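You operate a simulated robot arm through the tools that you are given. There is no shell and no other tool. Be economical: measure what you need, move in short steps, check, and stop when the job is done.

You run a simulated two-armed robot. Do the job below in one go: nothing can be reset, and whatever is moved stays where it is left.

Task
Hold the small basket on the top of the wooden bench steady with one hand and put the card from the top of the wooden bench in it with the other.

The check looks at the end state, three seconds after you hand in, the way a careful person would. Anything else that was tipped, shoved, dropped, spilled or broken makes it a failure.

Robot
Two 6-joint arms with three-finger grippers on one trunk, on a base that drives. Base frame: it is fixed to the floor where the robot stands at the start and does not move with it; the origin is under the middle of the robot, x ahead of it, y to its left, z up; the surface under the hand at the start is at about z = 800. Readings come in mm, rad, newtons and seconds.
The left shoulder is at the start at [21, 170, 1483], the right one opposite. With the tool pointing down near the work surface each hand reaches from about 300 to 560 mm from the robot's upright axis, wherever it stands, measured 20 degrees to its own side. Payload 2.2 kg a hand.
The TCP of each hand is the grasp point between the finger pads, 25 mm short of the fingertips. In the tool frame z runs along the fingers and y along their closing line. The gripper opens to 104 mm. The gripper's body begins 74 mm behind the TCP.
Orientation is that of the tool frame in the base frame, as a unit quaternion [w, x, y, z]. With the fingers straight down and closing along the base's y, the tool's x points along the base's -x, its y along +y and its z along -z.

Tools
- The arms move only by the tool play_rows. It takes "left_steps", "right_steps" or both (then of equal length, played together; a hand with none holds still); each is a list of rows, each a list of 3 entries, a list of its own where there are three numbers: the finger opening in cm, from 0 to 10.4, then the shift along the tool's x, y, z in cm, then the turn, a rotation vector about the tool's x, y, z in rad. In form: [[gripper, [tx, ty, tz], [ax, ay, az]], ...]. A call has 1 to 10 rows; each row shifts and turns the commanded pose from where the row before left it, along the tool's axes as they then stand. Rows are played at 5 a second. More than 50 mm and 0.15 rad between two rows, or a gripper value outside its range, and nothing of the call is played. Where a pose cannot be reached the arm comes as near as it can. A force on the tool above 40 N (or 10 N above the force at the start of the call, whichever is more), or a blocked arm, ends the call early, and 0.2 s more pass. The fingers move at their own pace and stop on an object; they squeeze with about 33 N. The grip force told is the motor's: it shows also when the fingers shut on nothing. Time passes only in rows, and 0.2 s behind the last, so rows that do not move let the fingers close. It gives the time, the measured TCP pose, the force on the tool (base axes), the opening and the grip force at its end, in the units of the frame above (readings bear some noise), with the torque about the TCP (base axes, N m) and any sound that the robot's microphone picked up, and new pictures: "views" is both (left out), scene, wrist or none (wrist: the cameras of the hands that moved).
- Cameras (640 x 400 px; columns grow to the right, rows downward): "scene" is now at [155.6, 15.6, 1369.2]; the picture's right is [0.19, -0.98, 0.00], its down [-0.63, -0.12, -0.77] and it looks along [0.75, 0.14, -0.64] (base axes); focal length 251 px, centre (320, 200). "left" rides on the left gripper at [82, -3, -104] in its tool frame; the picture's right is [0.04, 1.00, 0.00], its down [-0.75, 0.03, -0.66] and it looks along [-0.66, 0.03, 0.75] (tool axes); focal length 256 px, centre (320, 200). "right" rides on the right gripper at [82, 3, -104] in its tool frame; the picture's right is [-0.04, 1.00, 0.00], its down [-0.75, -0.03, -0.66] and it looks along [-0.66, -0.03, 0.75] (tool axes); focal length 256 px, centre (320, 200). There is no depth. A picture from a camera that has moved, and an enlarged one, comes with that camera's place and axes in the base frame and with its lens.
- raise_lower(by): slides the trunk up (or, below 0, down) by that many mm; the arms and the scene camera ride with it, the base frame stays. It gives what a move gives, with no picture.
- roll_base(legs): drives the robot by 1 to 6 legs, each [ahead, left, turn to the left] in mm, mm and rad, along the robot's own axes; the way and the turn of a leg run together, so that a leg with both is an arc; at most 1500 mm and 3.142 rad a leg. The arms and the cameras ride along, it lands a little off, and it stops where it bumps. It gives what a move gives, and a new picture of the scene camera.
- pan_tilt(pan, tilt): turns the head with the scene camera to pan (to the left, within 1.047 rad either way) and tilt (down, from -0.506 to 1.204), counted from straight ahead of the robot. It gives what a move gives, and a new picture of the scene camera.
- enlarge(camera, box): a new picture of the part [left, top, right, bottom] of that camera's present view, enlarged. It takes no simulated time.
- finish_job(): hands the job in; it is judged then, once.

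Work in short steps. Places have to be worked out from the pictures, the camera data and where the tool is seen: move nearer, look again, correct. Check each grasp and each placing, and mend what went wrong. You have 120 turns and 260 pictures in all, those below and enlarged ones among them. Open the grippers and draw the arms clear of the work before you hand the job in, unless the task says otherwise; then end with one line.

The tools are called after "Request:" by a JSON object that holds its "name" and its "arguments". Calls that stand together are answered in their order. play_rows: Moves the arms, as the interface text tells. Its arguments: {"type":"object","properties":{"left_steps":{"type":"array","items":{"type":"array"}},"right_steps":{"type":"array","items":{"type":"array"}},"views":{"type":"string","enum":["both","scene","wrist","none"]}},"required":[]} The other tools are called the same way: raise_lower (by) slides the trunk up or down; roll_base (legs) drives the base; pan_tilt (pan, tilt) turns the head that bears the scene camera; enlarge (camera, box) takes an enlarged picture of a part of a camera's view; finish_job () hands the job in.

At the start:

```text
time: 0.0
left_tcp_pos: [524.2, 348.2, 1064.6]
left_tool_rot: [0.0, -0.001, 1.0, 0.001]
left_wrist_force: [0.7, -1.2, -0.4]
left_torque: [-0.03, 0.02, -0.02]
left_finger_gap: 104.2
left_gripper_force: 0.1
right_tcp_pos: [625.1, -64.6, 1156.1]
right_tool_rot: [0.0, 0.0, 1.0, -0.001]
right_wrist_force: [0.4, -0.5, -0.6]
right_torque: [0.01, 0.01, -0.01]
right_finger_gap: 103.9
right_gripper_force: 0.0
trunk travel left (down, up): [-675.0, 67.0]
robot x, y, heading: [1.4, -0.0, 0.0]
head pan, tilt: [0.188, 0.695]
```

scene: 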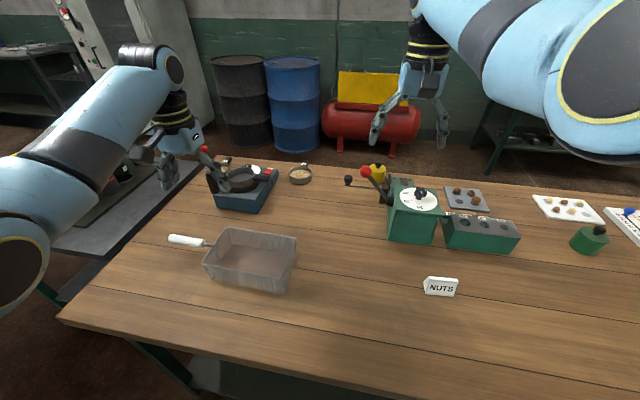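
right: 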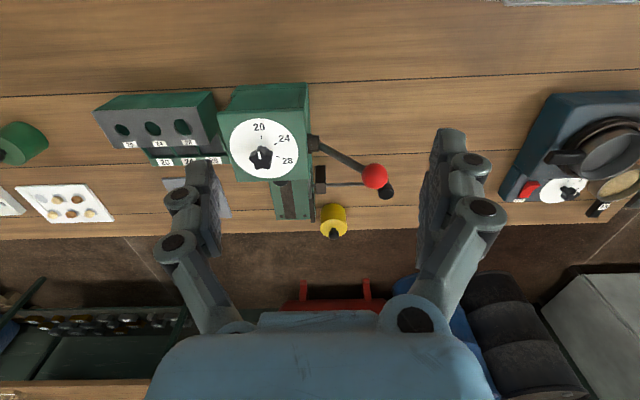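
left: 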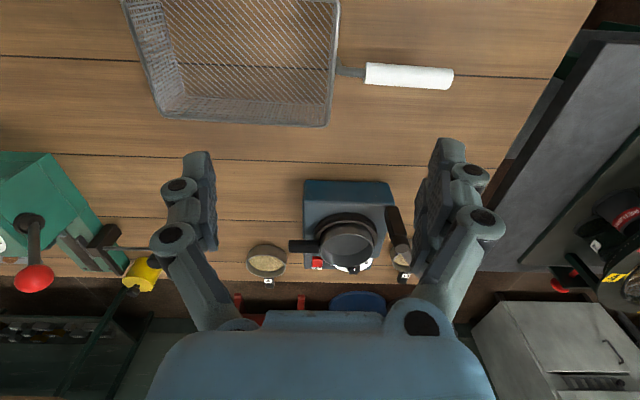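

I'll look closely at the card and the basket first.

Request:
{"name": "enlarge", "arguments": {"camera": "scene", "box": [400, 255, 480, 305]}}

Request:
{"name": "enlarge", "arguments": {"camera": "scene", "box": [150, 210, 310, 310]}}

```text
8.00 times, centred on (440, 280) of scene
camera zoom: at [155.6, 15.6, 1369.2], right [0.19, -0.98, 0.0], down [-0.63, -0.12, -0.77], along [0.75, 0.14, -0.64], focal length 2007 px, centre (-640, -440)
```

zoom: 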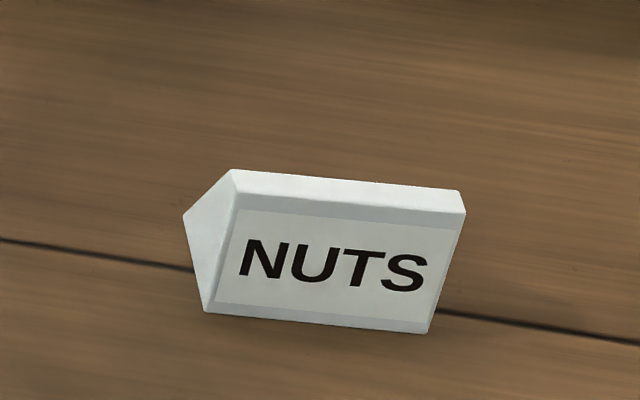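

```text
4.00 times, centred on (230, 260) of scene
camera zoom: at [155.6, 15.6, 1369.2], right [0.19, -0.98, 0.0], down [-0.63, -0.12, -0.77], along [0.75, 0.14, -0.64], focal length 1004 px, centre (680, -40)
```

zoom: 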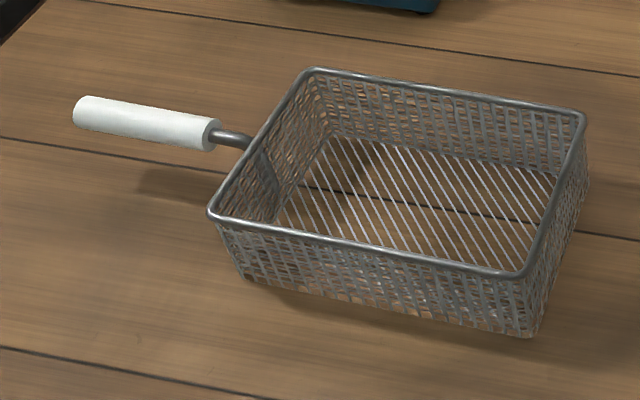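

The card is a solid tent sign about 65 mm long along y and about 45 mm tall, near (538, -211). The basket is at x 447–568, y 157–345 with its rim near z 878, and the handle runs along y at x≈507. I'll take the right hand over the card while staying high.

Request:
{"name": "play_rows", "arguments": {"right_steps": [[10.4, [2.2, -3.65, 0], [0, 0, -0.02]], [10.4, [2.2, -3.65, 0], [0, 0, -0.02]], [10.4, [2.2, -3.65, 0], [0, 0, -0.02]], [10.4, [2.2, -3.65, 0], [0, 0, -0.025]], [10.4, [0, 0, 0], [0, 0, 0]]], "views": "both"}}

```text
time: 1.2
left_tcp_pos: [524.3, 348.4, 1062.6]
left_tool_rot: [0.0, -0.001, 1.0, -0.001]
left_wrist_force: [0.0, 0.7, -0.2]
left_torque: [0.0, -0.04, -0.01]
left_finger_gap: 104.2
left_gripper_force: 0.0
right_tcp_pos: [562.2, -208.4, 1133.3]
right_tool_rot: [0.001, -0.042, 0.999, 0.0]
right_wrist_force: [0.0, 0.5, 0.1]
right_torque: [0.0, -0.02, 0.0]
right_finger_gap: 103.8
right_gripper_force: 0.0
right hand out of reach, approached as far as the arm can: row 3, 4
trunk travel left (down, up): [-675.0, 67.0]
robot x, y, heading: [1.9, -4.0, 0.001]
head pan, tilt: [0.188, 0.695]
camera scene: at [155.7, 16.8, 1369.2], right [0.19, -0.98, 0.0], down [-0.63, -0.12, -0.77], along [0.75, 0.14, -0.64], focal length 251 px, centre (320, 200)
camera right: at [480.1, -212.1, 1235.7], right [-0.05, 1.0, 0.0], down [0.75, 0.04, 0.66], along [0.66, 0.03, -0.75], focal length 256 px, centre (320, 200)
```

scene: 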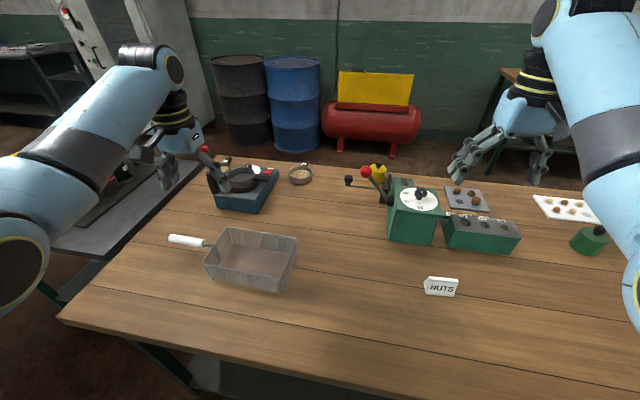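
right: 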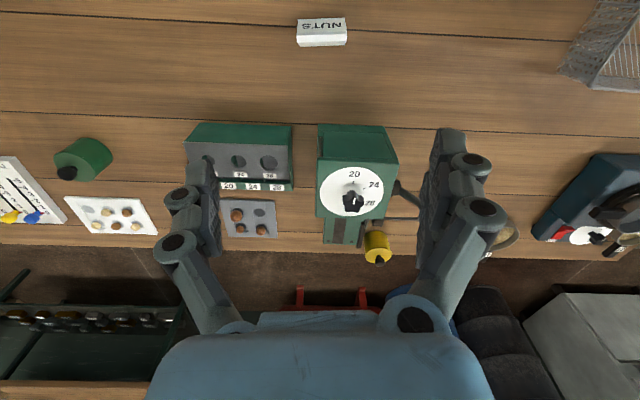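

The right camera puts the card at about (540, -211), which agrees with the first estimate. The arm is too folded to sit there at this height, so I'll descend, which should free it.

Request:
{"name": "play_rows", "arguments": {"right_steps": [[10.4, [0, 0, 4], [0, 0, 0]], [10.4, [0, 0, 4], [0, 0, 0]], [10.4, [0, 0, 4], [0, 0, 0]], [10.4, [0, 0, 0], [0, 0, 0]]], "views": "wrist"}}

```text
time: 2.2
left_tcp_pos: [524.6, 347.8, 1064.5]
left_tool_rot: [0.0, -0.001, 1.0, 0.0]
left_wrist_force: [0.1, 0.5, -0.2]
left_torque: [0.01, -0.01, 0.0]
left_finger_gap: 104.0
left_gripper_force: 0.0
right_tcp_pos: [562.1, -213.4, 1014.0]
right_tool_rot: [0.0, -0.043, 0.999, 0.0]
right_wrist_force: [-0.3, 0.8, 0.2]
right_torque: [-0.01, 0.02, -0.03]
right_finger_gap: 103.6
right_gripper_force: 0.1
trunk travel left (down, up): [-675.0, 67.0]
robot x, y, heading: [-1.6, 1.1, -0.002]
head pan, tilt: [0.188, 0.695]
camera right: at [482.0, -216.3, 1116.9], right [-0.04, 1.0, 0.0], down [0.75, 0.03, 0.66], along [0.66, 0.03, -0.75], focal length 256 px, centre (320, 200)
```

right: 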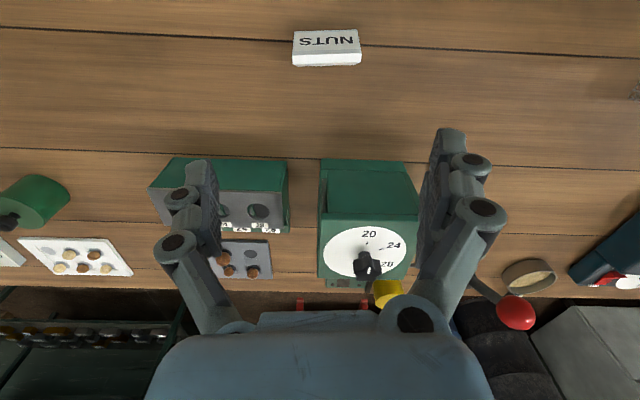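

The card is at about (538, -208) and aligned with the gripper. I'll shift over it and come down to z≈900.

Request:
{"name": "play_rows", "arguments": {"right_steps": [[10.4, [1.2, 0.35, 3.5], [0, 0, 0]], [10.4, [1.2, 0.35, 3.5], [0, 0, 0]], [10.4, [0, 0, 4], [0, 0, 0]], [10.4, [0, 0, 0], [0, 0, 0]]], "views": "both"}}

```text
time: 3.2
left_tcp_pos: [522.8, 347.5, 1064.7]
left_tool_rot: [0.0, 0.0, 1.0, 0.0]
left_wrist_force: [0.1, 0.7, -0.7]
left_torque: [0.04, -0.01, 0.02]
left_finger_gap: 104.2
left_gripper_force: 0.0
right_tcp_pos: [536.0, -207.1, 907.3]
right_tool_rot: [-0.001, -0.043, 0.999, 0.0]
right_wrist_force: [0.3, 0.2, 0.1]
right_torque: [0.02, 0.02, -0.02]
right_finger_gap: 103.9
right_gripper_force: 0.1
trunk travel left (down, up): [-675.0, 67.0]
robot x, y, heading: [-2.0, 0.0, -0.001]
head pan, tilt: [0.188, 0.695]
camera scene: at [155.0, 15.7, 1369.3], right [0.19, -0.98, 0.0], down [-0.63, -0.12, -0.77], along [0.75, 0.14, -0.64], focal length 251 px, centre (320, 200)
camera right: at [454.5, -209.8, 1008.5], right [-0.05, 1.0, 0.0], down [0.75, 0.03, 0.66], along [0.66, 0.03, -0.75], focal length 256 px, centre (320, 200)
```

scene: 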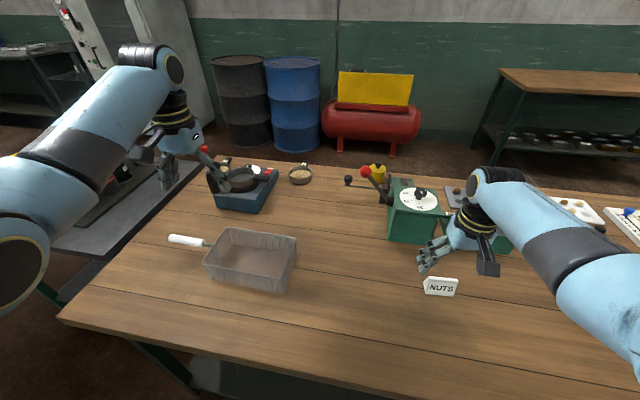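
right: 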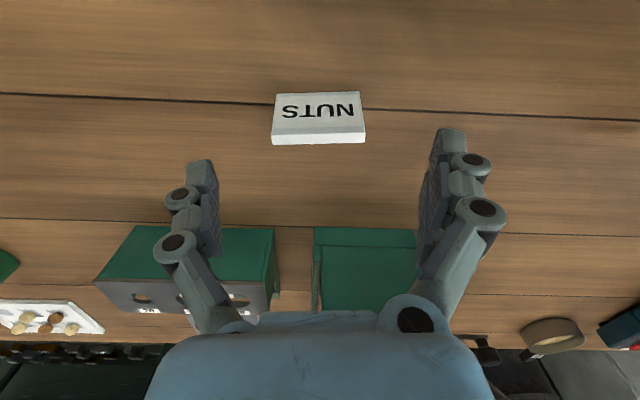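

The card centre reads about (539, -206), directly under the TCP at (536, -207). I'll descend to z≈830 with the fingers open.

Request:
{"name": "play_rows", "arguments": {"right_steps": [[10.4, [-0.3, 0.1, 3], [0, 0, 0]], [10.4, [0, 0, 3], [0, 0, 0]], [10.4, [0, 0, 1.6], [0, 0, 0]], [10.4, [0, 0, 0], [0, 0, 0]]], "views": "both"}}

```text
time: 4.2
left_tcp_pos: [524.9, 348.0, 1063.6]
left_tool_rot: [0.0, -0.001, 1.0, -0.001]
left_wrist_force: [0.4, -0.4, -0.6]
left_torque: [-0.01, -0.01, -0.01]
left_finger_gap: 103.9
left_gripper_force: 0.1
right_tcp_pos: [523.7, -206.2, 843.8]
right_tool_rot: [0.0, -0.042, 0.999, 0.0]
right_wrist_force: [-0.2, 0.0, 0.6]
right_torque: [0.01, 0.0, -0.01]
right_finger_gap: 103.8
right_gripper_force: 0.0
right hand out of reach, approached as far as the arm can: row 2, 3
trunk travel left (down, up): [-675.0, 67.0]
robot x, y, heading: [0.8, 1.6, 0.003]
head pan, tilt: [0.188, 0.695]
camera scene: at [156.1, 15.7, 1369.1], right [0.19, -0.98, 0.0], down [-0.63, -0.12, -0.77], along [0.75, 0.14, -0.64], focal length 251 px, centre (320, 200)
camera right: at [442.9, -209.9, 944.6], right [-0.04, 1.0, 0.0], down [0.75, 0.03, 0.66], along [0.66, 0.03, -0.75], focal length 256 px, centre (320, 200)
```

scene: 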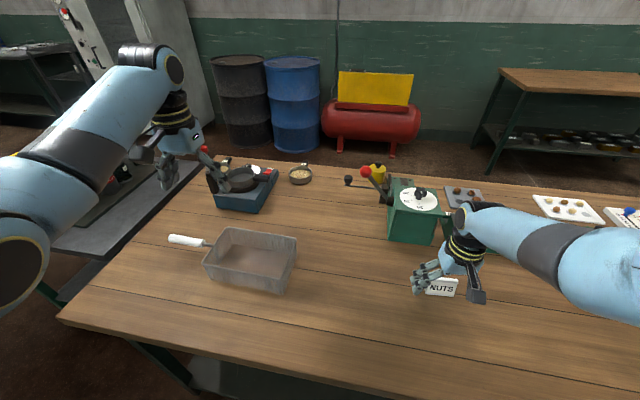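
right: 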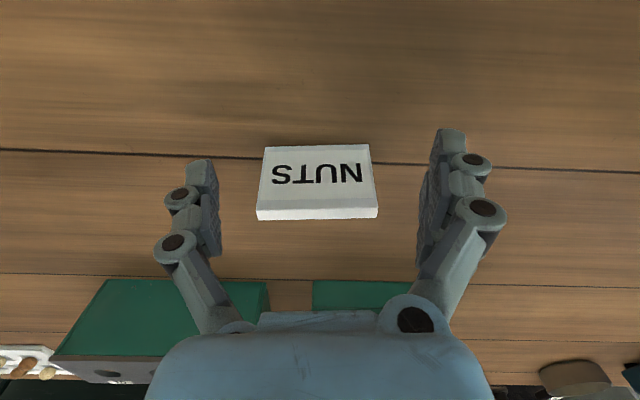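

The arm ran out of reach at z 844. I'll raise the hand 60 mm and lower the trunk 70 mm to gain reach.

Request:
{"name": "play_rows", "arguments": {"right_steps": [[10.4, [0, 0, -4], [0, 0, 0]], [10.4, [-0.5, 0, -4], [0, 0, 0]], [10.4, [-1.0, 0, 0], [0, 0, 0]], [10.4, [0, 0, 0], [0, 0, 0]]], "views": "none"}}

Request:
{"name": "raise_lower", "arguments": {"by": -70}}

```text
time: 5.2
left_tcp_pos: [524.0, 347.8, 1064.4]
left_tool_rot: [0.0, -0.001, 1.0, 0.0]
left_wrist_force: [-1.1, -0.3, 0.0]
left_torque: [0.01, -0.02, 0.01]
left_finger_gap: 104.1
left_gripper_force: 0.0
right_tcp_pos: [539.7, -205.1, 923.4]
right_tool_rot: [0.001, -0.043, 0.999, 0.0]
right_wrist_force: [-0.5, -0.1, 0.6]
right_torque: [0.02, 0.0, 0.02]
right_finger_gap: 103.9
right_gripper_force: 0.0
trunk travel left (down, up): [-675.0, 67.0]
robot x, y, heading: [-0.2, 5.1, -0.003]
head pan, tilt: [0.188, 0.695]
```

```text
time: 6.3
left_tcp_pos: [524.2, 347.6, 993.5]
left_tool_rot: [-0.001, -0.001, 1.0, 0.0]
left_wrist_force: [-0.3, -0.8, -0.4]
left_torque: [-0.02, 0.01, -0.01]
left_finger_gap: 104.2
left_gripper_force: 0.0
right_tcp_pos: [540.0, -205.0, 852.7]
right_tool_rot: [-0.001, -0.043, 0.999, 0.0]
right_wrist_force: [-0.5, -0.6, 0.2]
right_torque: [0.01, 0.0, -0.01]
right_finger_gap: 104.0
right_gripper_force: 0.1
trunk travel left (down, up): [-605.0, 137.0]
robot x, y, heading: [-0.4, 1.7, -0.0]
head pan, tilt: [0.188, 0.695]
```

The right hand is at (540, -205, 853). I'll come down 23 mm and look.

Request:
{"name": "play_rows", "arguments": {"right_steps": [[10.4, [0, 0, 1.2], [0, 0, 0]], [10.4, [0, 0, 1.1], [0, 0, 0]], [10.4, [0, 0, 0], [0, 0, 0]]], "views": "wrist"}}

Request:
{"name": "enlarge", "arguments": {"camera": "scene", "box": [380, 200, 540, 300]}}

```text
time: 7.1
left_tcp_pos: [523.9, 348.3, 994.0]
left_tool_rot: [0.0, 0.0, 1.0, -0.001]
left_wrist_force: [0.2, -0.2, 0.5]
left_torque: [0.0, 0.0, -0.01]
left_finger_gap: 103.9
left_gripper_force: 0.0
right_tcp_pos: [540.1, -203.8, 828.8]
right_tool_rot: [0.0, -0.043, 0.999, 0.0]
right_wrist_force: [-0.3, -0.6, 0.4]
right_torque: [0.01, -0.01, -0.01]
right_finger_gap: 103.8
right_gripper_force: 0.1
trunk travel left (down, up): [-605.0, 137.0]
robot x, y, heading: [0.6, -2.4, 0.002]
head pan, tilt: [0.188, 0.695]
camera right: at [459.6, -207.2, 931.8], right [-0.04, 1.0, 0.0], down [0.75, 0.03, 0.66], along [0.66, 0.03, -0.75], focal length 256 px, centre (320, 200)
```

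right: 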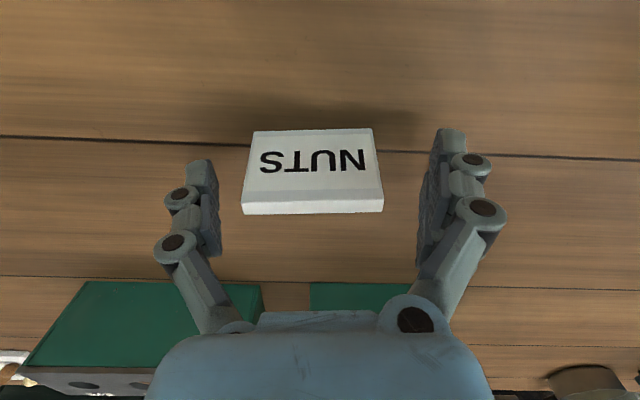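

```text
4.00 times, centred on (460, 250) of scene
camera zoom: at [155.7, 15.6, 1299.0], right [0.19, -0.98, 0.0], down [-0.63, -0.12, -0.77], along [0.75, 0.14, -0.64], focal length 1004 px, centre (-240, 0)
```

zoom: 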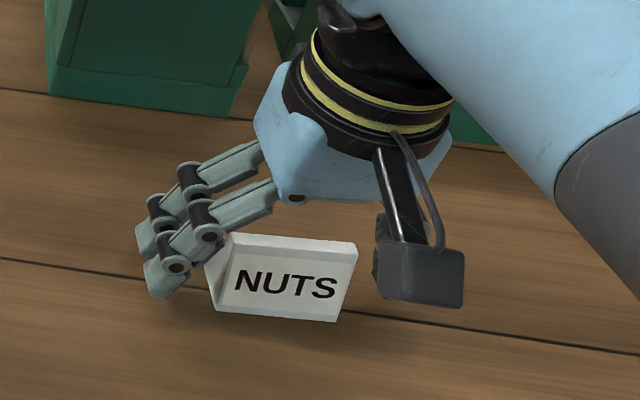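

The card sits between the pads, so I'll close on it.

Request:
{"name": "play_rows", "arguments": {"right_steps": [[8.0, [0, -0.2, 0], [0, 0, 0]], [6.0, [0, 0, 0], [0, 0, 0]], [5.0, [0, 0, 0], [0, 0, 0]], [5.0, [0, 0, 0], [0, 0, 0]]], "views": "wrist"}}

```text
time: 8.1
left_tcp_pos: [524.4, 347.1, 995.0]
left_tool_rot: [0.001, -0.001, 1.0, 0.0]
left_wrist_force: [-0.3, -0.2, -0.1]
left_torque: [-0.02, -0.01, 0.03]
left_finger_gap: 104.1
left_gripper_force: 0.0
right_tcp_pos: [539.8, -206.0, 829.5]
right_tool_rot: [0.0, -0.043, 0.999, 0.0]
right_wrist_force: [0.3, 0.2, 2.5]
right_torque: [-0.01, 0.0, -0.02]
right_finger_gap: 66.4
right_gripper_force: 33.0
trunk travel left (down, up): [-605.0, 137.0]
robot x, y, heading: [-0.6, 2.2, 0.003]
head pan, tilt: [0.188, 0.695]
camera right: at [459.2, -209.3, 932.2], right [-0.04, 1.0, 0.0], down [0.75, 0.03, 0.66], along [0.66, 0.03, -0.75], focal length 256 px, centre (320, 200)
```

right: 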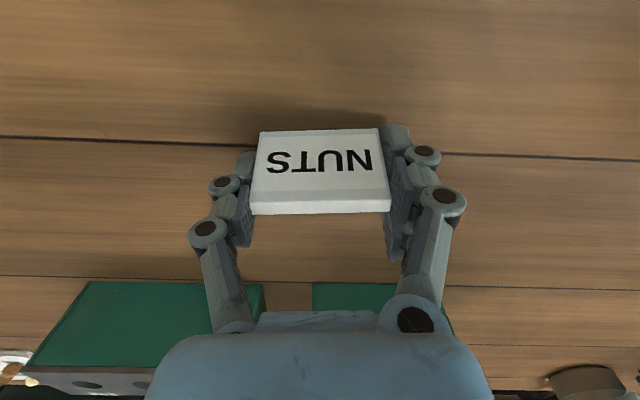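

The grip is firm with a 66 mm gap at 33 N. I'll lift the card 150 mm.

Request:
{"name": "play_rows", "arguments": {"right_steps": [[5.0, [0, 0, -2], [0, 0, 0]], [5.0, [0, 0, -3], [0, 0, 0]], [5.0, [0, 0, -3.5], [0, 0, 0]], [5.0, [0, 0, -3.5], [0, 0, 0]], [5.0, [0, 0, -3], [0, 0, 0]], [5.0, [0, 0, 0], [0, 0, 0]]], "views": "wrist"}}

```text
time: 9.5
left_tcp_pos: [525.3, 347.7, 994.0]
left_tool_rot: [0.001, 0.0, 1.0, 0.0]
left_wrist_force: [-0.1, 0.3, -0.3]
left_torque: [0.01, 0.02, 0.01]
left_finger_gap: 103.9
left_gripper_force: 0.0
right_tcp_pos: [539.1, -208.6, 978.2]
right_tool_rot: [0.0, -0.043, 0.999, 0.0]
right_wrist_force: [-0.4, -0.3, -0.1]
right_torque: [0.05, -0.02, 0.0]
right_finger_gap: 66.6
right_gripper_force: 32.7
trunk travel left (down, up): [-605.0, 137.0]
robot x, y, heading: [0.1, -0.1, -0.003]
head pan, tilt: [0.188, 0.695]
camera right: at [457.8, -211.1, 1081.2], right [-0.05, 1.0, 0.0], down [0.75, 0.03, 0.66], along [0.66, 0.03, -0.76], focal length 256 px, centre (320, 200)
```

right: 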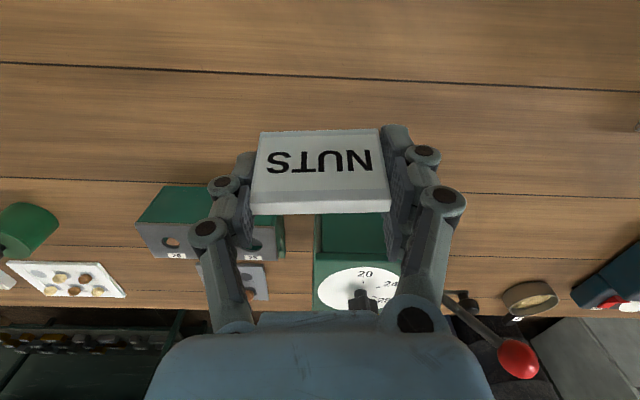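

The card is lifted. I'll drive the base 250 mm left so the basket sits in front between both hands.

Request:
{"name": "roll_base", "arguments": {"legs": [[0, 250, 0]]}}

```text
time: 11.3
left_tcp_pos: [523.9, 596.8, 993.4]
left_tool_rot: [0.001, -0.001, 1.0, -0.002]
left_wrist_force: [-0.6, 0.3, 0.0]
left_torque: [-0.05, 0.02, -0.02]
left_finger_gap: 103.8
left_gripper_force: 0.0
right_tcp_pos: [539.5, 42.9, 979.2]
right_tool_rot: [0.001, -0.043, 0.999, 0.0]
right_wrist_force: [-0.2, 0.7, -0.8]
right_torque: [0.0, -0.01, -0.01]
right_finger_gap: 66.6
right_gripper_force: 32.9
trunk travel left (down, up): [-605.0, 137.0]
robot x, y, heading: [3.6, 251.0, -0.002]
head pan, tilt: [0.188, 0.695]
camera scene: at [155.8, 265.7, 1299.0], right [0.19, -0.98, 0.0], down [-0.63, -0.12, -0.77], along [0.75, 0.14, -0.64], focal length 251 px, centre (320, 200)
```

scene: 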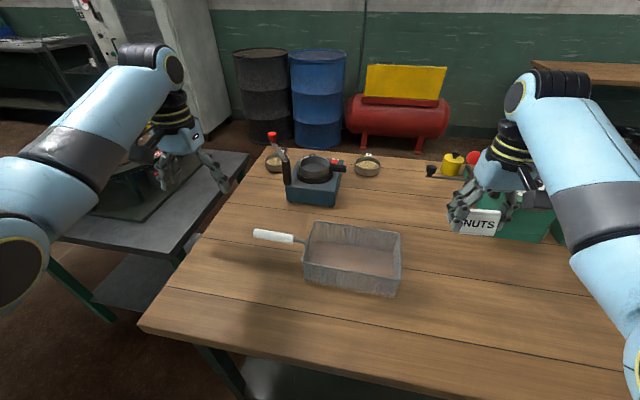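

Triangulating the two views puts the handle near x 522, y 398–489, z 857. I'll enlarge to refine it while I turn the left hand 90° about its vertical and bring it toward the handle, staying high.

Request:
{"name": "enlarge", "arguments": {"camera": "scene", "box": [240, 205, 416, 315]}}

Request:
{"name": "play_rows", "arguments": {"left_steps": [[10.4, [0, 0, 0], [0, 0, 0.15]], [10.4, [0, 0, 0], [0, 0, 0.15]], [10.4, [0, 0, 0], [0, 0, 0.15]], [10.4, [0, 0, 0], [0, 0, 0.15]], [10.4, [0, 0, 0], [0, 0, 0.15]], [10.4, [0, 0, 0], [0, 0, 0.15]], [10.4, [0, 0, 0], [0, 0, 0.15]], [10.4, [0, 0, 0], [0, 0, 0.15]], [10.4, [0, 0, 0], [0, 0, 0.15]], [10.4, [0, 0, 0], [0, 0, 0.15]]], "views": "both"}}

```text
3.64 times, centred on (328, 260) of scene
camera zoom: at [155.8, 265.7, 1299.0], right [0.19, -0.98, 0.0], down [-0.63, -0.12, -0.77], along [0.75, 0.14, -0.64], focal length 912 px, centre (291, -18)
```

zoom: 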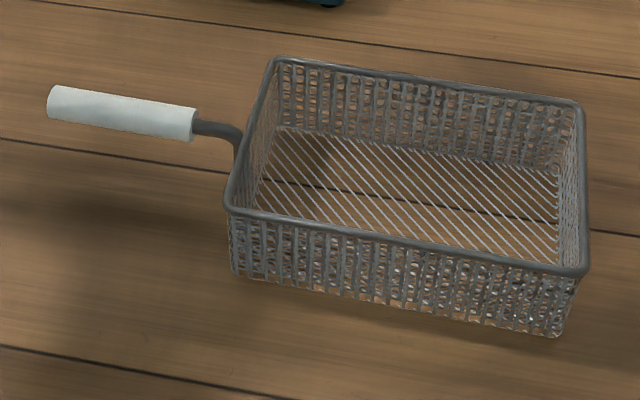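

```text
time: 13.5
left_tcp_pos: [523.4, 597.2, 994.1]
left_tool_rot: [-0.001, 0.682, 0.731, 0.001]
left_wrist_force: [-0.5, -0.5, 0.0]
left_torque: [0.0, 0.04, -0.01]
left_finger_gap: 104.1
left_gripper_force: 0.1
right_tcp_pos: [539.4, 41.0, 977.4]
right_tool_rot: [0.0, -0.044, 0.999, 0.0]
right_wrist_force: [-0.4, 0.4, -0.1]
right_torque: [-0.02, -0.06, 0.01]
right_finger_gap: 66.5
right_gripper_force: 33.3
trunk travel left (down, up): [-605.0, 137.0]
robot x, y, heading: [-1.4, 251.6, -0.001]
head pan, tilt: [0.188, 0.695]
camera scene: at [155.7, 264.8, 1299.0], right [0.19, -0.98, 0.0], down [-0.63, -0.12, -0.77], along [0.75, 0.14, -0.64], focal length 251 px, centre (320, 200)
camera left: at [514.8, 678.0, 1098.3], right [0.99, 0.11, 0.0], down [0.08, -0.75, 0.66], along [0.07, -0.65, -0.75], focal length 256 px, centre (320, 200)
```

scene: 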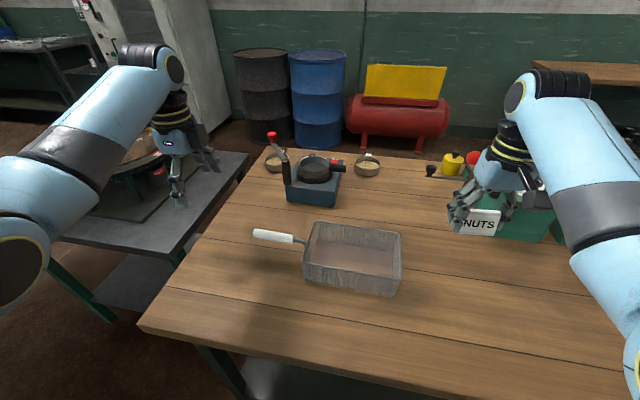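
left: 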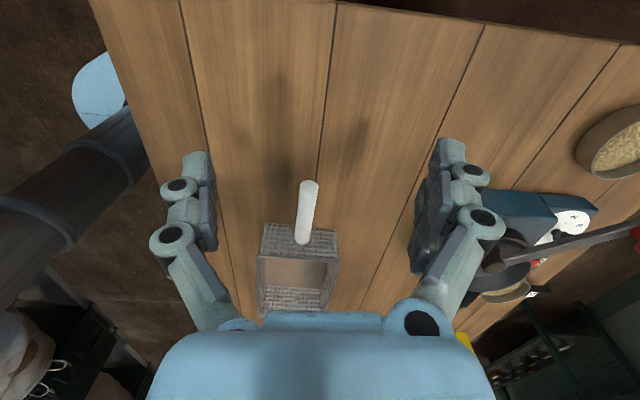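

The left camera confirms the handle runs from (523, 491) to (520, 390) at z≈858. I'll finish the turn with 0.1 rad, move over y≈445 and come down a little.

Request:
{"name": "play_rows", "arguments": {"left_steps": [[10.4, [0, 0, 0], [0, 0, 0.1]], [10.4, [-3.8, 0.1, 0], [0, 0, 0]], [10.4, [-3.8, 0.1, 0], [0, 0, 0]], [10.4, [-3.8, 0.1, 1.5], [0, 0, 0]], [10.4, [-3.8, 0, 2.5], [0, 0, 0]], [10.4, [0, 0, 0], [0, 0, 0]]], "views": "both"}}

```text
time: 14.9
left_tcp_pos: [522.9, 443.4, 954.6]
left_tool_rot: [0.001, 0.716, 0.698, 0.0]
left_wrist_force: [0.7, 0.5, -0.1]
left_torque: [0.0, 0.0, -0.03]
left_finger_gap: 104.0
left_gripper_force: 0.0
right_tcp_pos: [539.5, 43.1, 978.5]
right_tool_rot: [0.0, -0.042, 0.999, 0.0]
right_wrist_force: [-0.2, 0.1, -0.4]
right_torque: [0.0, -0.05, -0.03]
right_finger_gap: 66.7
right_gripper_force: 33.2
trunk travel left (down, up): [-605.0, 137.0]
robot x, y, heading: [-0.0, 252.1, -0.002]
head pan, tilt: [0.188, 0.695]
camera scene: at [155.7, 265.6, 1299.0], right [0.19, -0.98, 0.0], down [-0.63, -0.12, -0.77], along [0.75, 0.14, -0.64], focal length 251 px, centre (320, 200)
camera left: at [520.5, 525.9, 1058.7], right [1.0, 0.01, 0.0], down [0.01, -0.75, 0.66], along [0.01, -0.66, -0.75], focal length 256 px, centre (320, 200)
```

scene: 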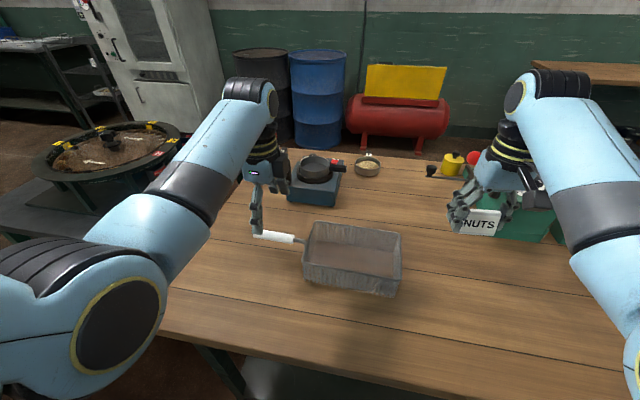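
left: 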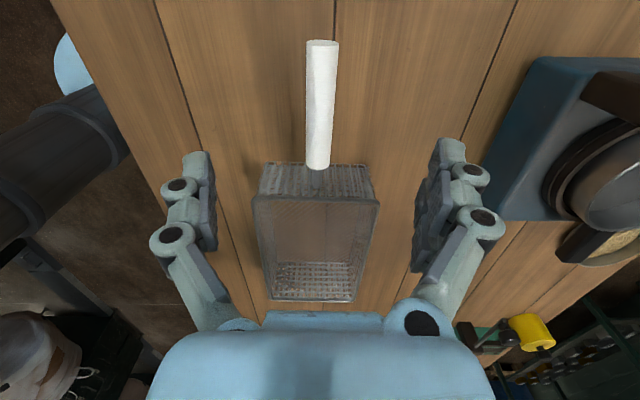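

The handle's midline is x≈521.3 at y 443, and the TCP is at 523. I'll go straight down to z≈860 around it.

Request:
{"name": "play_rows", "arguments": {"left_steps": [[10.4, [0, -0.15, 3.5], [0, 0, 0]], [10.4, [0, 0, 3], [0, 0, 0]], [10.4, [0, 0, 3], [0, 0, 0]], [10.4, [0, 0, 0], [0, 0, 0]]], "views": "both"}}

Request:
{"name": "enlarge", "arguments": {"camera": "scene", "box": [220, 180, 348, 260]}}

```text
time: 15.9
left_tcp_pos: [516.7, 446.2, 859.8]
left_tool_rot: [0.0, 0.717, 0.697, 0.0]
left_wrist_force: [-0.6, 0.5, 0.2]
left_torque: [-0.01, -0.01, 0.03]
left_finger_gap: 103.9
left_gripper_force: 0.0
right_tcp_pos: [538.7, 40.7, 977.8]
right_tool_rot: [0.0, -0.043, 0.999, 0.0]
right_wrist_force: [-1.0, 0.7, -0.5]
right_torque: [-0.01, 0.03, 0.02]
right_finger_gap: 66.3
right_gripper_force: 32.9
trunk travel left (down, up): [-605.0, 137.0]
robot x, y, heading: [2.1, 248.5, -0.002]
head pan, tilt: [0.188, 0.695]
camera scene: at [155.6, 264.6, 1299.0], right [0.19, -0.98, 0.0], down [-0.63, -0.12, -0.77], along [0.75, 0.14, -0.64], focal length 251 px, centre (320, 200)
camera left: at [516.2, 526.7, 963.7], right [1.0, 0.01, 0.0], down [0.01, -0.75, 0.66], along [0.01, -0.66, -0.75], focal length 256 px, centre (320, 200)
```

scene: 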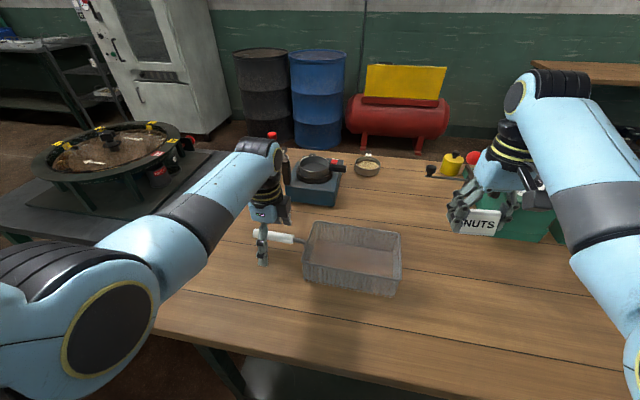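
left: 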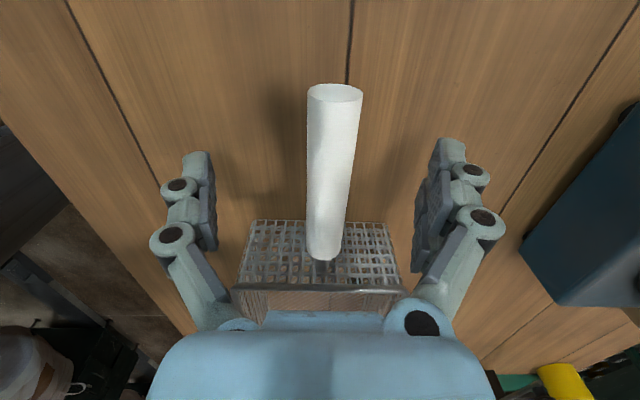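

```text
5.00 times, centred on (284, 220) of scene
camera zoom: at [155.6, 264.6, 1299.0], right [0.19, -0.98, 0.0], down [-0.63, -0.12, -0.77], along [0.75, 0.14, -0.64], focal length 1254 px, centre (500, 100)
```

zoom: 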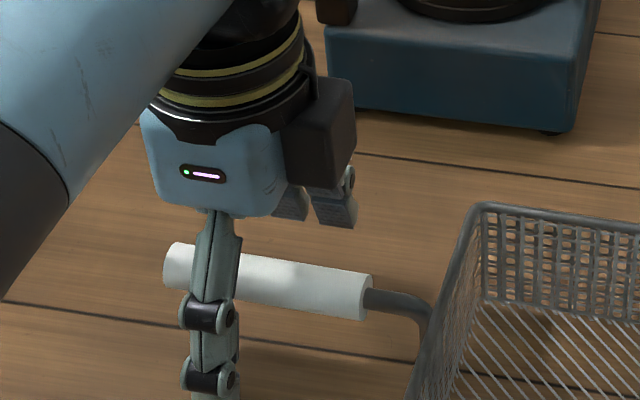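

The handle is between the fingers but about 5 mm toward +x of centre. I'll shift by that and close in stages.

Request:
{"name": "play_rows", "arguments": {"left_steps": [[8, [0, 0.5, 0], [0, 0, 0]], [6, [0, 0, 0], [0, 0, 0]], [4.5, [0, 0, 0], [0, 0, 0]], [4.5, [0, 0, 0], [0, 0, 0]]], "views": "wrist"}}

```text
time: 16.9
left_tcp_pos: [524.2, 444.4, 860.1]
left_tool_rot: [0.0, 0.716, 0.698, 0.0]
left_wrist_force: [-0.2, 0.0, -0.2]
left_torque: [0.02, 0.0, -0.02]
left_finger_gap: 45.0
left_gripper_force: 0.0
right_tcp_pos: [539.9, 41.6, 977.5]
right_tool_rot: [0.0, -0.042, 0.999, 0.0]
right_wrist_force: [-0.7, 0.1, -0.3]
right_torque: [0.03, 0.01, -0.01]
right_finger_gap: 66.5
right_gripper_force: 33.3
trunk travel left (down, up): [-605.0, 137.0]
robot x, y, heading: [2.1, 249.5, 0.004]
head pan, tilt: [0.188, 0.695]
camera left: at [522.3, 527.1, 964.0], right [1.0, 0.01, 0.0], down [0.01, -0.75, 0.66], along [0.01, -0.66, -0.75], focal length 256 px, centre (320, 200)
```

left: 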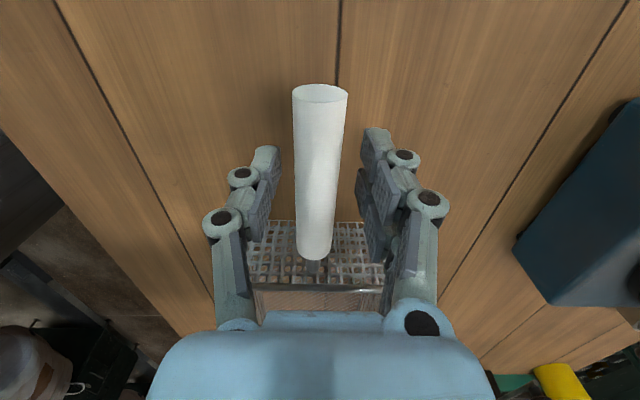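

It's centred now, so I'll close on the handle.

Request:
{"name": "play_rows", "arguments": {"left_steps": [[3, [0, 0, 0], [0, 0, 0]], [2, [0, 0, 0], [0, 0, 0]], [1, [0, 0, 0], [0, 0, 0]], [1, [0, 0, 0], [0, 0, 0]]], "views": "both"}}

```text
time: 17.9
left_tcp_pos: [523.8, 445.4, 859.2]
left_tool_rot: [0.0, 0.716, 0.698, 0.0]
left_wrist_force: [0.3, -0.1, -0.9]
left_torque: [-0.04, 0.04, -0.05]
left_finger_gap: 15.0
left_gripper_force: 0.7
right_tcp_pos: [539.3, 43.1, 978.5]
right_tool_rot: [-0.001, -0.042, 0.999, 0.0]
right_wrist_force: [0.0, 0.6, -0.5]
right_torque: [0.02, -0.01, 0.0]
right_finger_gap: 66.6
right_gripper_force: 33.7
trunk travel left (down, up): [-605.0, 137.0]
robot x, y, heading: [0.4, 248.1, -0.002]
head pan, tilt: [0.188, 0.695]
camera scene: at [155.8, 264.7, 1299.0], right [0.19, -0.98, 0.0], down [-0.63, -0.12, -0.77], along [0.75, 0.14, -0.64], focal length 251 px, centre (320, 200)
camera left: at [522.3, 527.1, 963.8], right [1.0, 0.01, 0.0], down [0.01, -0.75, 0.66], along [0.01, -0.66, -0.75], focal length 256 px, centre (320, 200)
```

scene: 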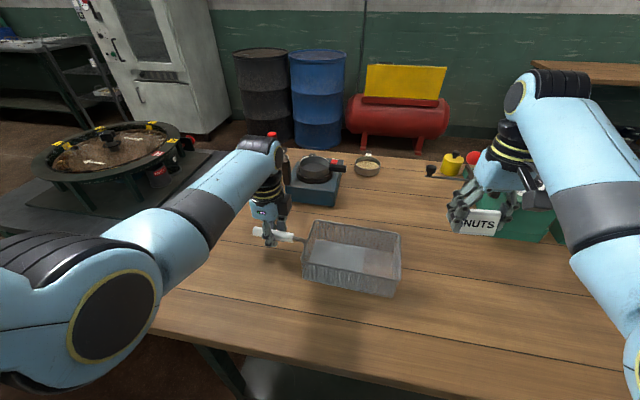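
left: 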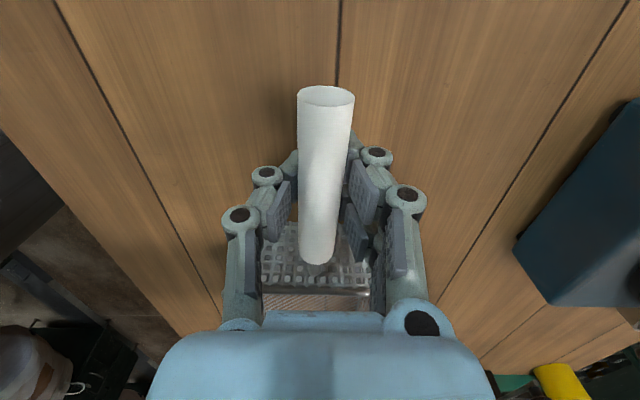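

The gap is 15 mm with almost no grip force, so I need a closer look at how the fingers sit on the handle.

Request:
{"name": "enlarge", "arguments": {"camera": "left", "box": [220, 70, 428, 200]}}

Request:
{"name": "enlarge", "arguments": {"camera": "scene", "box": [230, 180, 326, 260]}}

```text
3.08 times, centred on (324, 135) of left
camera zoom: at [522.3, 527.1, 963.8], right [1.0, 0.01, 0.0], down [0.01, -0.75, 0.66], along [0.01, -0.66, -0.75], focal length 788 px, centre (308, 400)
```

zoom: 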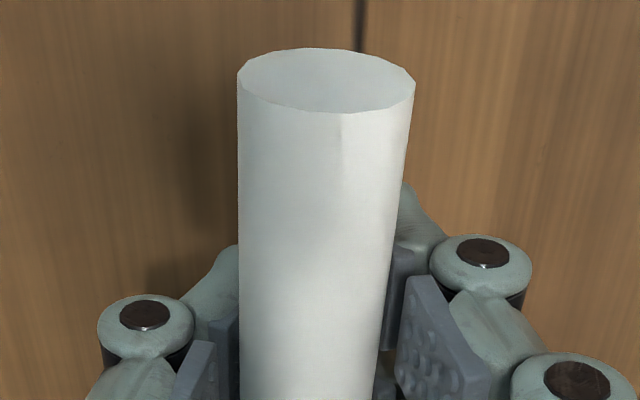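

```text
5.00 times, centred on (278, 220) of scene
camera zoom: at [155.8, 264.7, 1299.0], right [0.19, -0.98, 0.0], down [-0.63, -0.12, -0.77], along [0.75, 0.14, -0.64], focal length 1254 px, centre (530, 100)
```

zoom: 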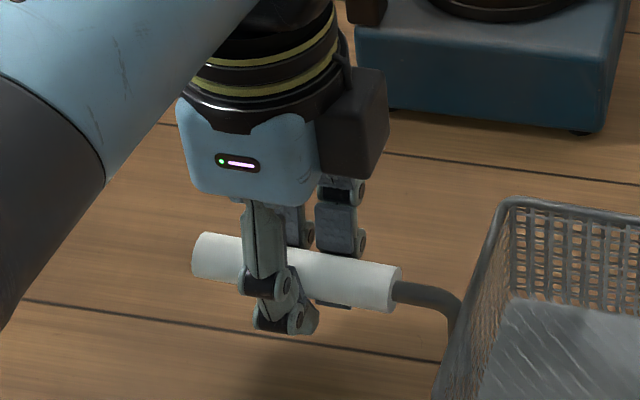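

The fingertips look curled around the handle. I'll close further and read the grip force.

Request:
{"name": "play_rows", "arguments": {"left_steps": [[0.5, [0, 0, 0], [0, 0, 0]], [0.5, [0, 0, 0], [0, 0, 0]]], "views": "wrist"}}

Request:
{"name": "enlarge", "arguments": {"camera": "scene", "box": [230, 180, 326, 260]}}

```text
time: 18.5
left_tcp_pos: [524.8, 444.4, 858.7]
left_tool_rot: [0.0, 0.717, 0.698, 0.0]
left_wrist_force: [0.9, 0.1, -1.9]
left_torque: [0.08, -0.01, 0.14]
left_finger_gap: 8.0
left_gripper_force: 21.9
right_tcp_pos: [538.5, 40.7, 978.2]
right_tool_rot: [0.001, -0.043, 0.999, 0.001]
right_wrist_force: [0.9, -0.2, -0.4]
right_torque: [0.02, 0.02, 0.02]
right_finger_gap: 66.6
right_gripper_force: 32.6
trunk travel left (down, up): [-605.0, 137.0]
robot x, y, heading: [-0.1, 247.3, -0.001]
head pan, tilt: [0.188, 0.695]
camera left: at [522.4, 527.0, 963.8], right [1.0, 0.01, 0.0], down [0.01, -0.75, 0.66], along [0.01, -0.66, -0.75], focal length 256 px, centre (320, 200)
```

left: 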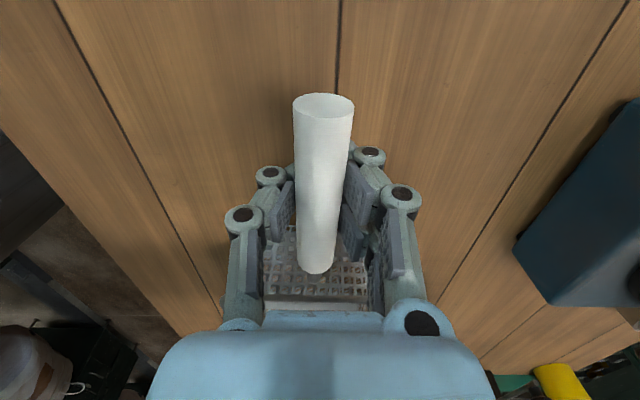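

```text
5.00 times, centred on (278, 220) of scene
camera zoom: at [155.9, 264.7, 1299.0], right [0.19, -0.98, 0.0], down [-0.63, -0.12, -0.77], along [0.75, 0.14, -0.64], focal length 1254 px, centre (530, 100)
```

zoom: 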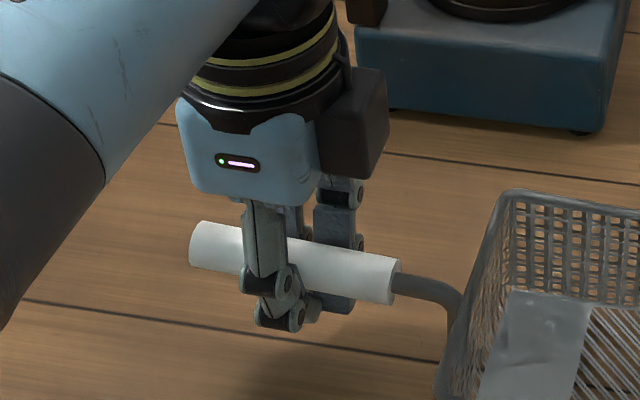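

The curling tips are pushing the handle up a few mm, so I'm gripping too low. I'll open gently so it settles, then raise the hand about 18 mm.

Request:
{"name": "play_rows", "arguments": {"left_steps": [[1.2, [0, 0, 0], [0, 0, 0]], [2, [0, 0, 0], [0, 0, 0]], [3.2, [0, 0, 0], [0, 0, 0]], [5, [0, 0, 0], [0, 0, 0]], [6.0, [0, 0, 0], [0, 0, 0]]], "views": "both"}}

Request:
{"name": "enlarge", "arguments": {"camera": "scene", "box": [240, 205, 416, 315]}}

```text
time: 19.7
left_tcp_pos: [524.2, 445.7, 859.5]
left_tool_rot: [0.001, 0.717, 0.697, 0.0]
left_wrist_force: [-0.4, 0.1, 0.0]
left_torque: [0.01, 0.01, 0.0]
left_finger_gap: 59.9
left_gripper_force: 0.1
right_tcp_pos: [540.1, 41.0, 978.3]
right_tool_rot: [0.0, -0.043, 0.999, 0.0]
right_wrist_force: [0.2, -1.0, 0.1]
right_torque: [0.01, 0.0, 0.01]
right_finger_gap: 66.7
right_gripper_force: 32.9
trunk travel left (down, up): [-605.0, 137.0]
robot x, y, heading: [-1.1, 249.6, 0.003]
head pan, tilt: [0.188, 0.695]
camera scene: at [155.7, 264.7, 1299.0], right [0.19, -0.98, 0.0], down [-0.63, -0.12, -0.77], along [0.75, 0.14, -0.64], focal length 251 px, centre (320, 200)
camera left: at [522.3, 527.1, 963.9], right [1.0, 0.01, 0.0], down [0.01, -0.75, 0.66], along [0.01, -0.66, -0.75], focal length 256 px, centre (320, 200)
```

scene: 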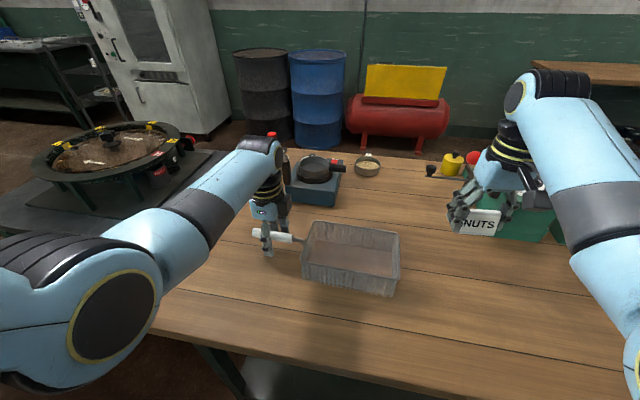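
left: 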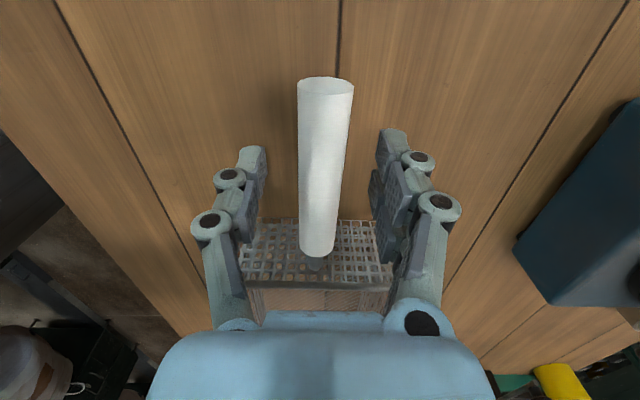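

```text
3.64 times, centred on (328, 260) of scene
camera zoom: at [155.7, 264.7, 1299.0], right [0.19, -0.98, 0.0], down [-0.63, -0.12, -0.77], along [0.75, 0.14, -0.64], focal length 912 px, centre (291, -18)
```

zoom: 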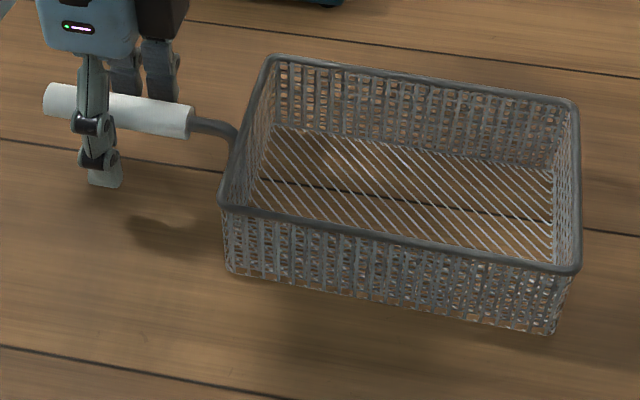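

The basket has settled back with about 3 mm of shift. Grasping at the TCP made the fingers wrap, so I'll raise 12 mm so the tip pads meet the handle flat, then close in stages.

Request:
{"name": "play_rows", "arguments": {"left_steps": [[6.0, [0, -0.1, -1.2], [0, 0, 0]], [4, [0, 0, 0], [0, 0, 0]], [3, [0, 0, 0], [0, 0, 0]], [2.2, [0, 0, 0], [0, 0, 0]]], "views": "wrist"}}

Request:
{"name": "enlarge", "arguments": {"camera": "scene", "box": [230, 180, 326, 260]}}

```text
time: 20.7
left_tcp_pos: [522.4, 444.9, 871.6]
left_tool_rot: [0.0, 0.716, 0.698, 0.001]
left_wrist_force: [-0.2, 0.1, 0.5]
left_torque: [0.02, 0.01, 0.0]
left_finger_gap: 21.7
left_gripper_force: 0.1
right_tcp_pos: [539.2, 41.4, 979.1]
right_tool_rot: [0.0, -0.043, 0.999, 0.001]
right_wrist_force: [-0.6, 0.3, -0.3]
right_torque: [-0.03, 0.02, 0.0]
right_finger_gap: 66.6
right_gripper_force: 33.2
trunk travel left (down, up): [-605.0, 137.0]
robot x, y, heading: [0.8, 248.6, -0.001]
head pan, tilt: [0.188, 0.695]
camera left: at [521.4, 525.9, 976.0], right [1.0, 0.01, 0.0], down [0.01, -0.75, 0.66], along [0.01, -0.66, -0.75], focal length 256 px, centre (320, 200)
```

left: 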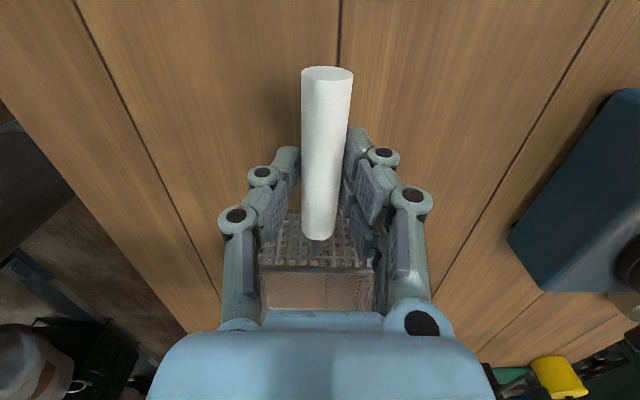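

```text
5.00 times, centred on (278, 220) of scene
camera zoom: at [155.8, 264.7, 1299.0], right [0.19, -0.98, 0.0], down [-0.63, -0.12, -0.77], along [0.75, 0.14, -0.64], focal length 1254 px, centre (530, 100)
```

zoom: 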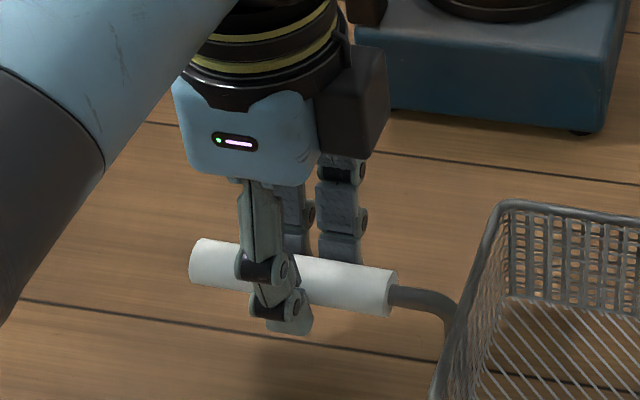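

The fingers look straighter now and the gap is about 22 mm, near the handle's diameter. I'll close to seat the grip.

Request:
{"name": "play_rows", "arguments": {"left_steps": [[1.8, [0, 0, 0], [0, 0, 0]], [1.5, [0, 0, 0], [0, 0, 0]], [1.5, [0, 0, 0], [0, 0, 0]]], "views": "wrist"}}

Request:
{"name": "enlarge", "arguments": {"camera": "scene", "box": [230, 180, 326, 260]}}

```text
time: 21.5
left_tcp_pos: [523.1, 443.6, 871.5]
left_tool_rot: [0.0, 0.717, 0.697, 0.0]
left_wrist_force: [-0.1, -0.1, -0.1]
left_torque: [-0.06, -0.01, -0.1]
left_finger_gap: 19.1
left_gripper_force: 33.6
right_tcp_pos: [539.6, 41.0, 977.7]
right_tool_rot: [0.0, -0.043, 0.999, -0.001]
right_wrist_force: [0.4, 0.5, -0.6]
right_torque: [0.0, -0.01, 0.0]
right_finger_gap: 66.4
right_gripper_force: 32.6
trunk travel left (down, up): [-605.0, 137.0]
robot x, y, heading: [-0.7, 248.7, -0.005]
head pan, tilt: [0.188, 0.695]
camera left: at [521.5, 525.9, 976.1], right [1.0, 0.01, 0.0], down [0.01, -0.75, 0.66], along [0.01, -0.66, -0.75], focal length 256 px, centre (320, 200)
```

left: 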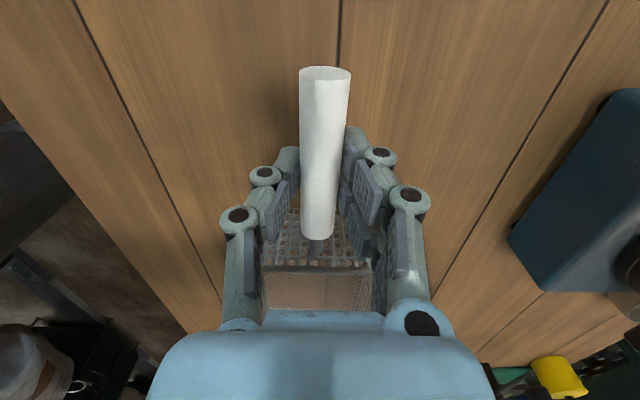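

```text
5.00 times, centred on (278, 220) of scene
camera zoom: at [155.7, 264.7, 1299.0], right [0.19, -0.98, 0.0], down [-0.63, -0.12, -0.77], along [0.75, 0.14, -0.64], focal length 1254 px, centre (530, 100)
```

zoom: 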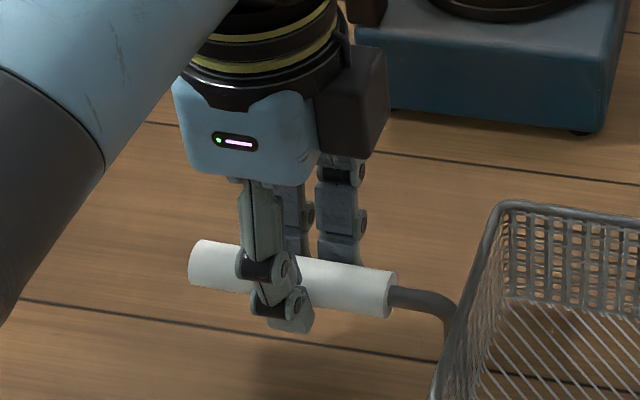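

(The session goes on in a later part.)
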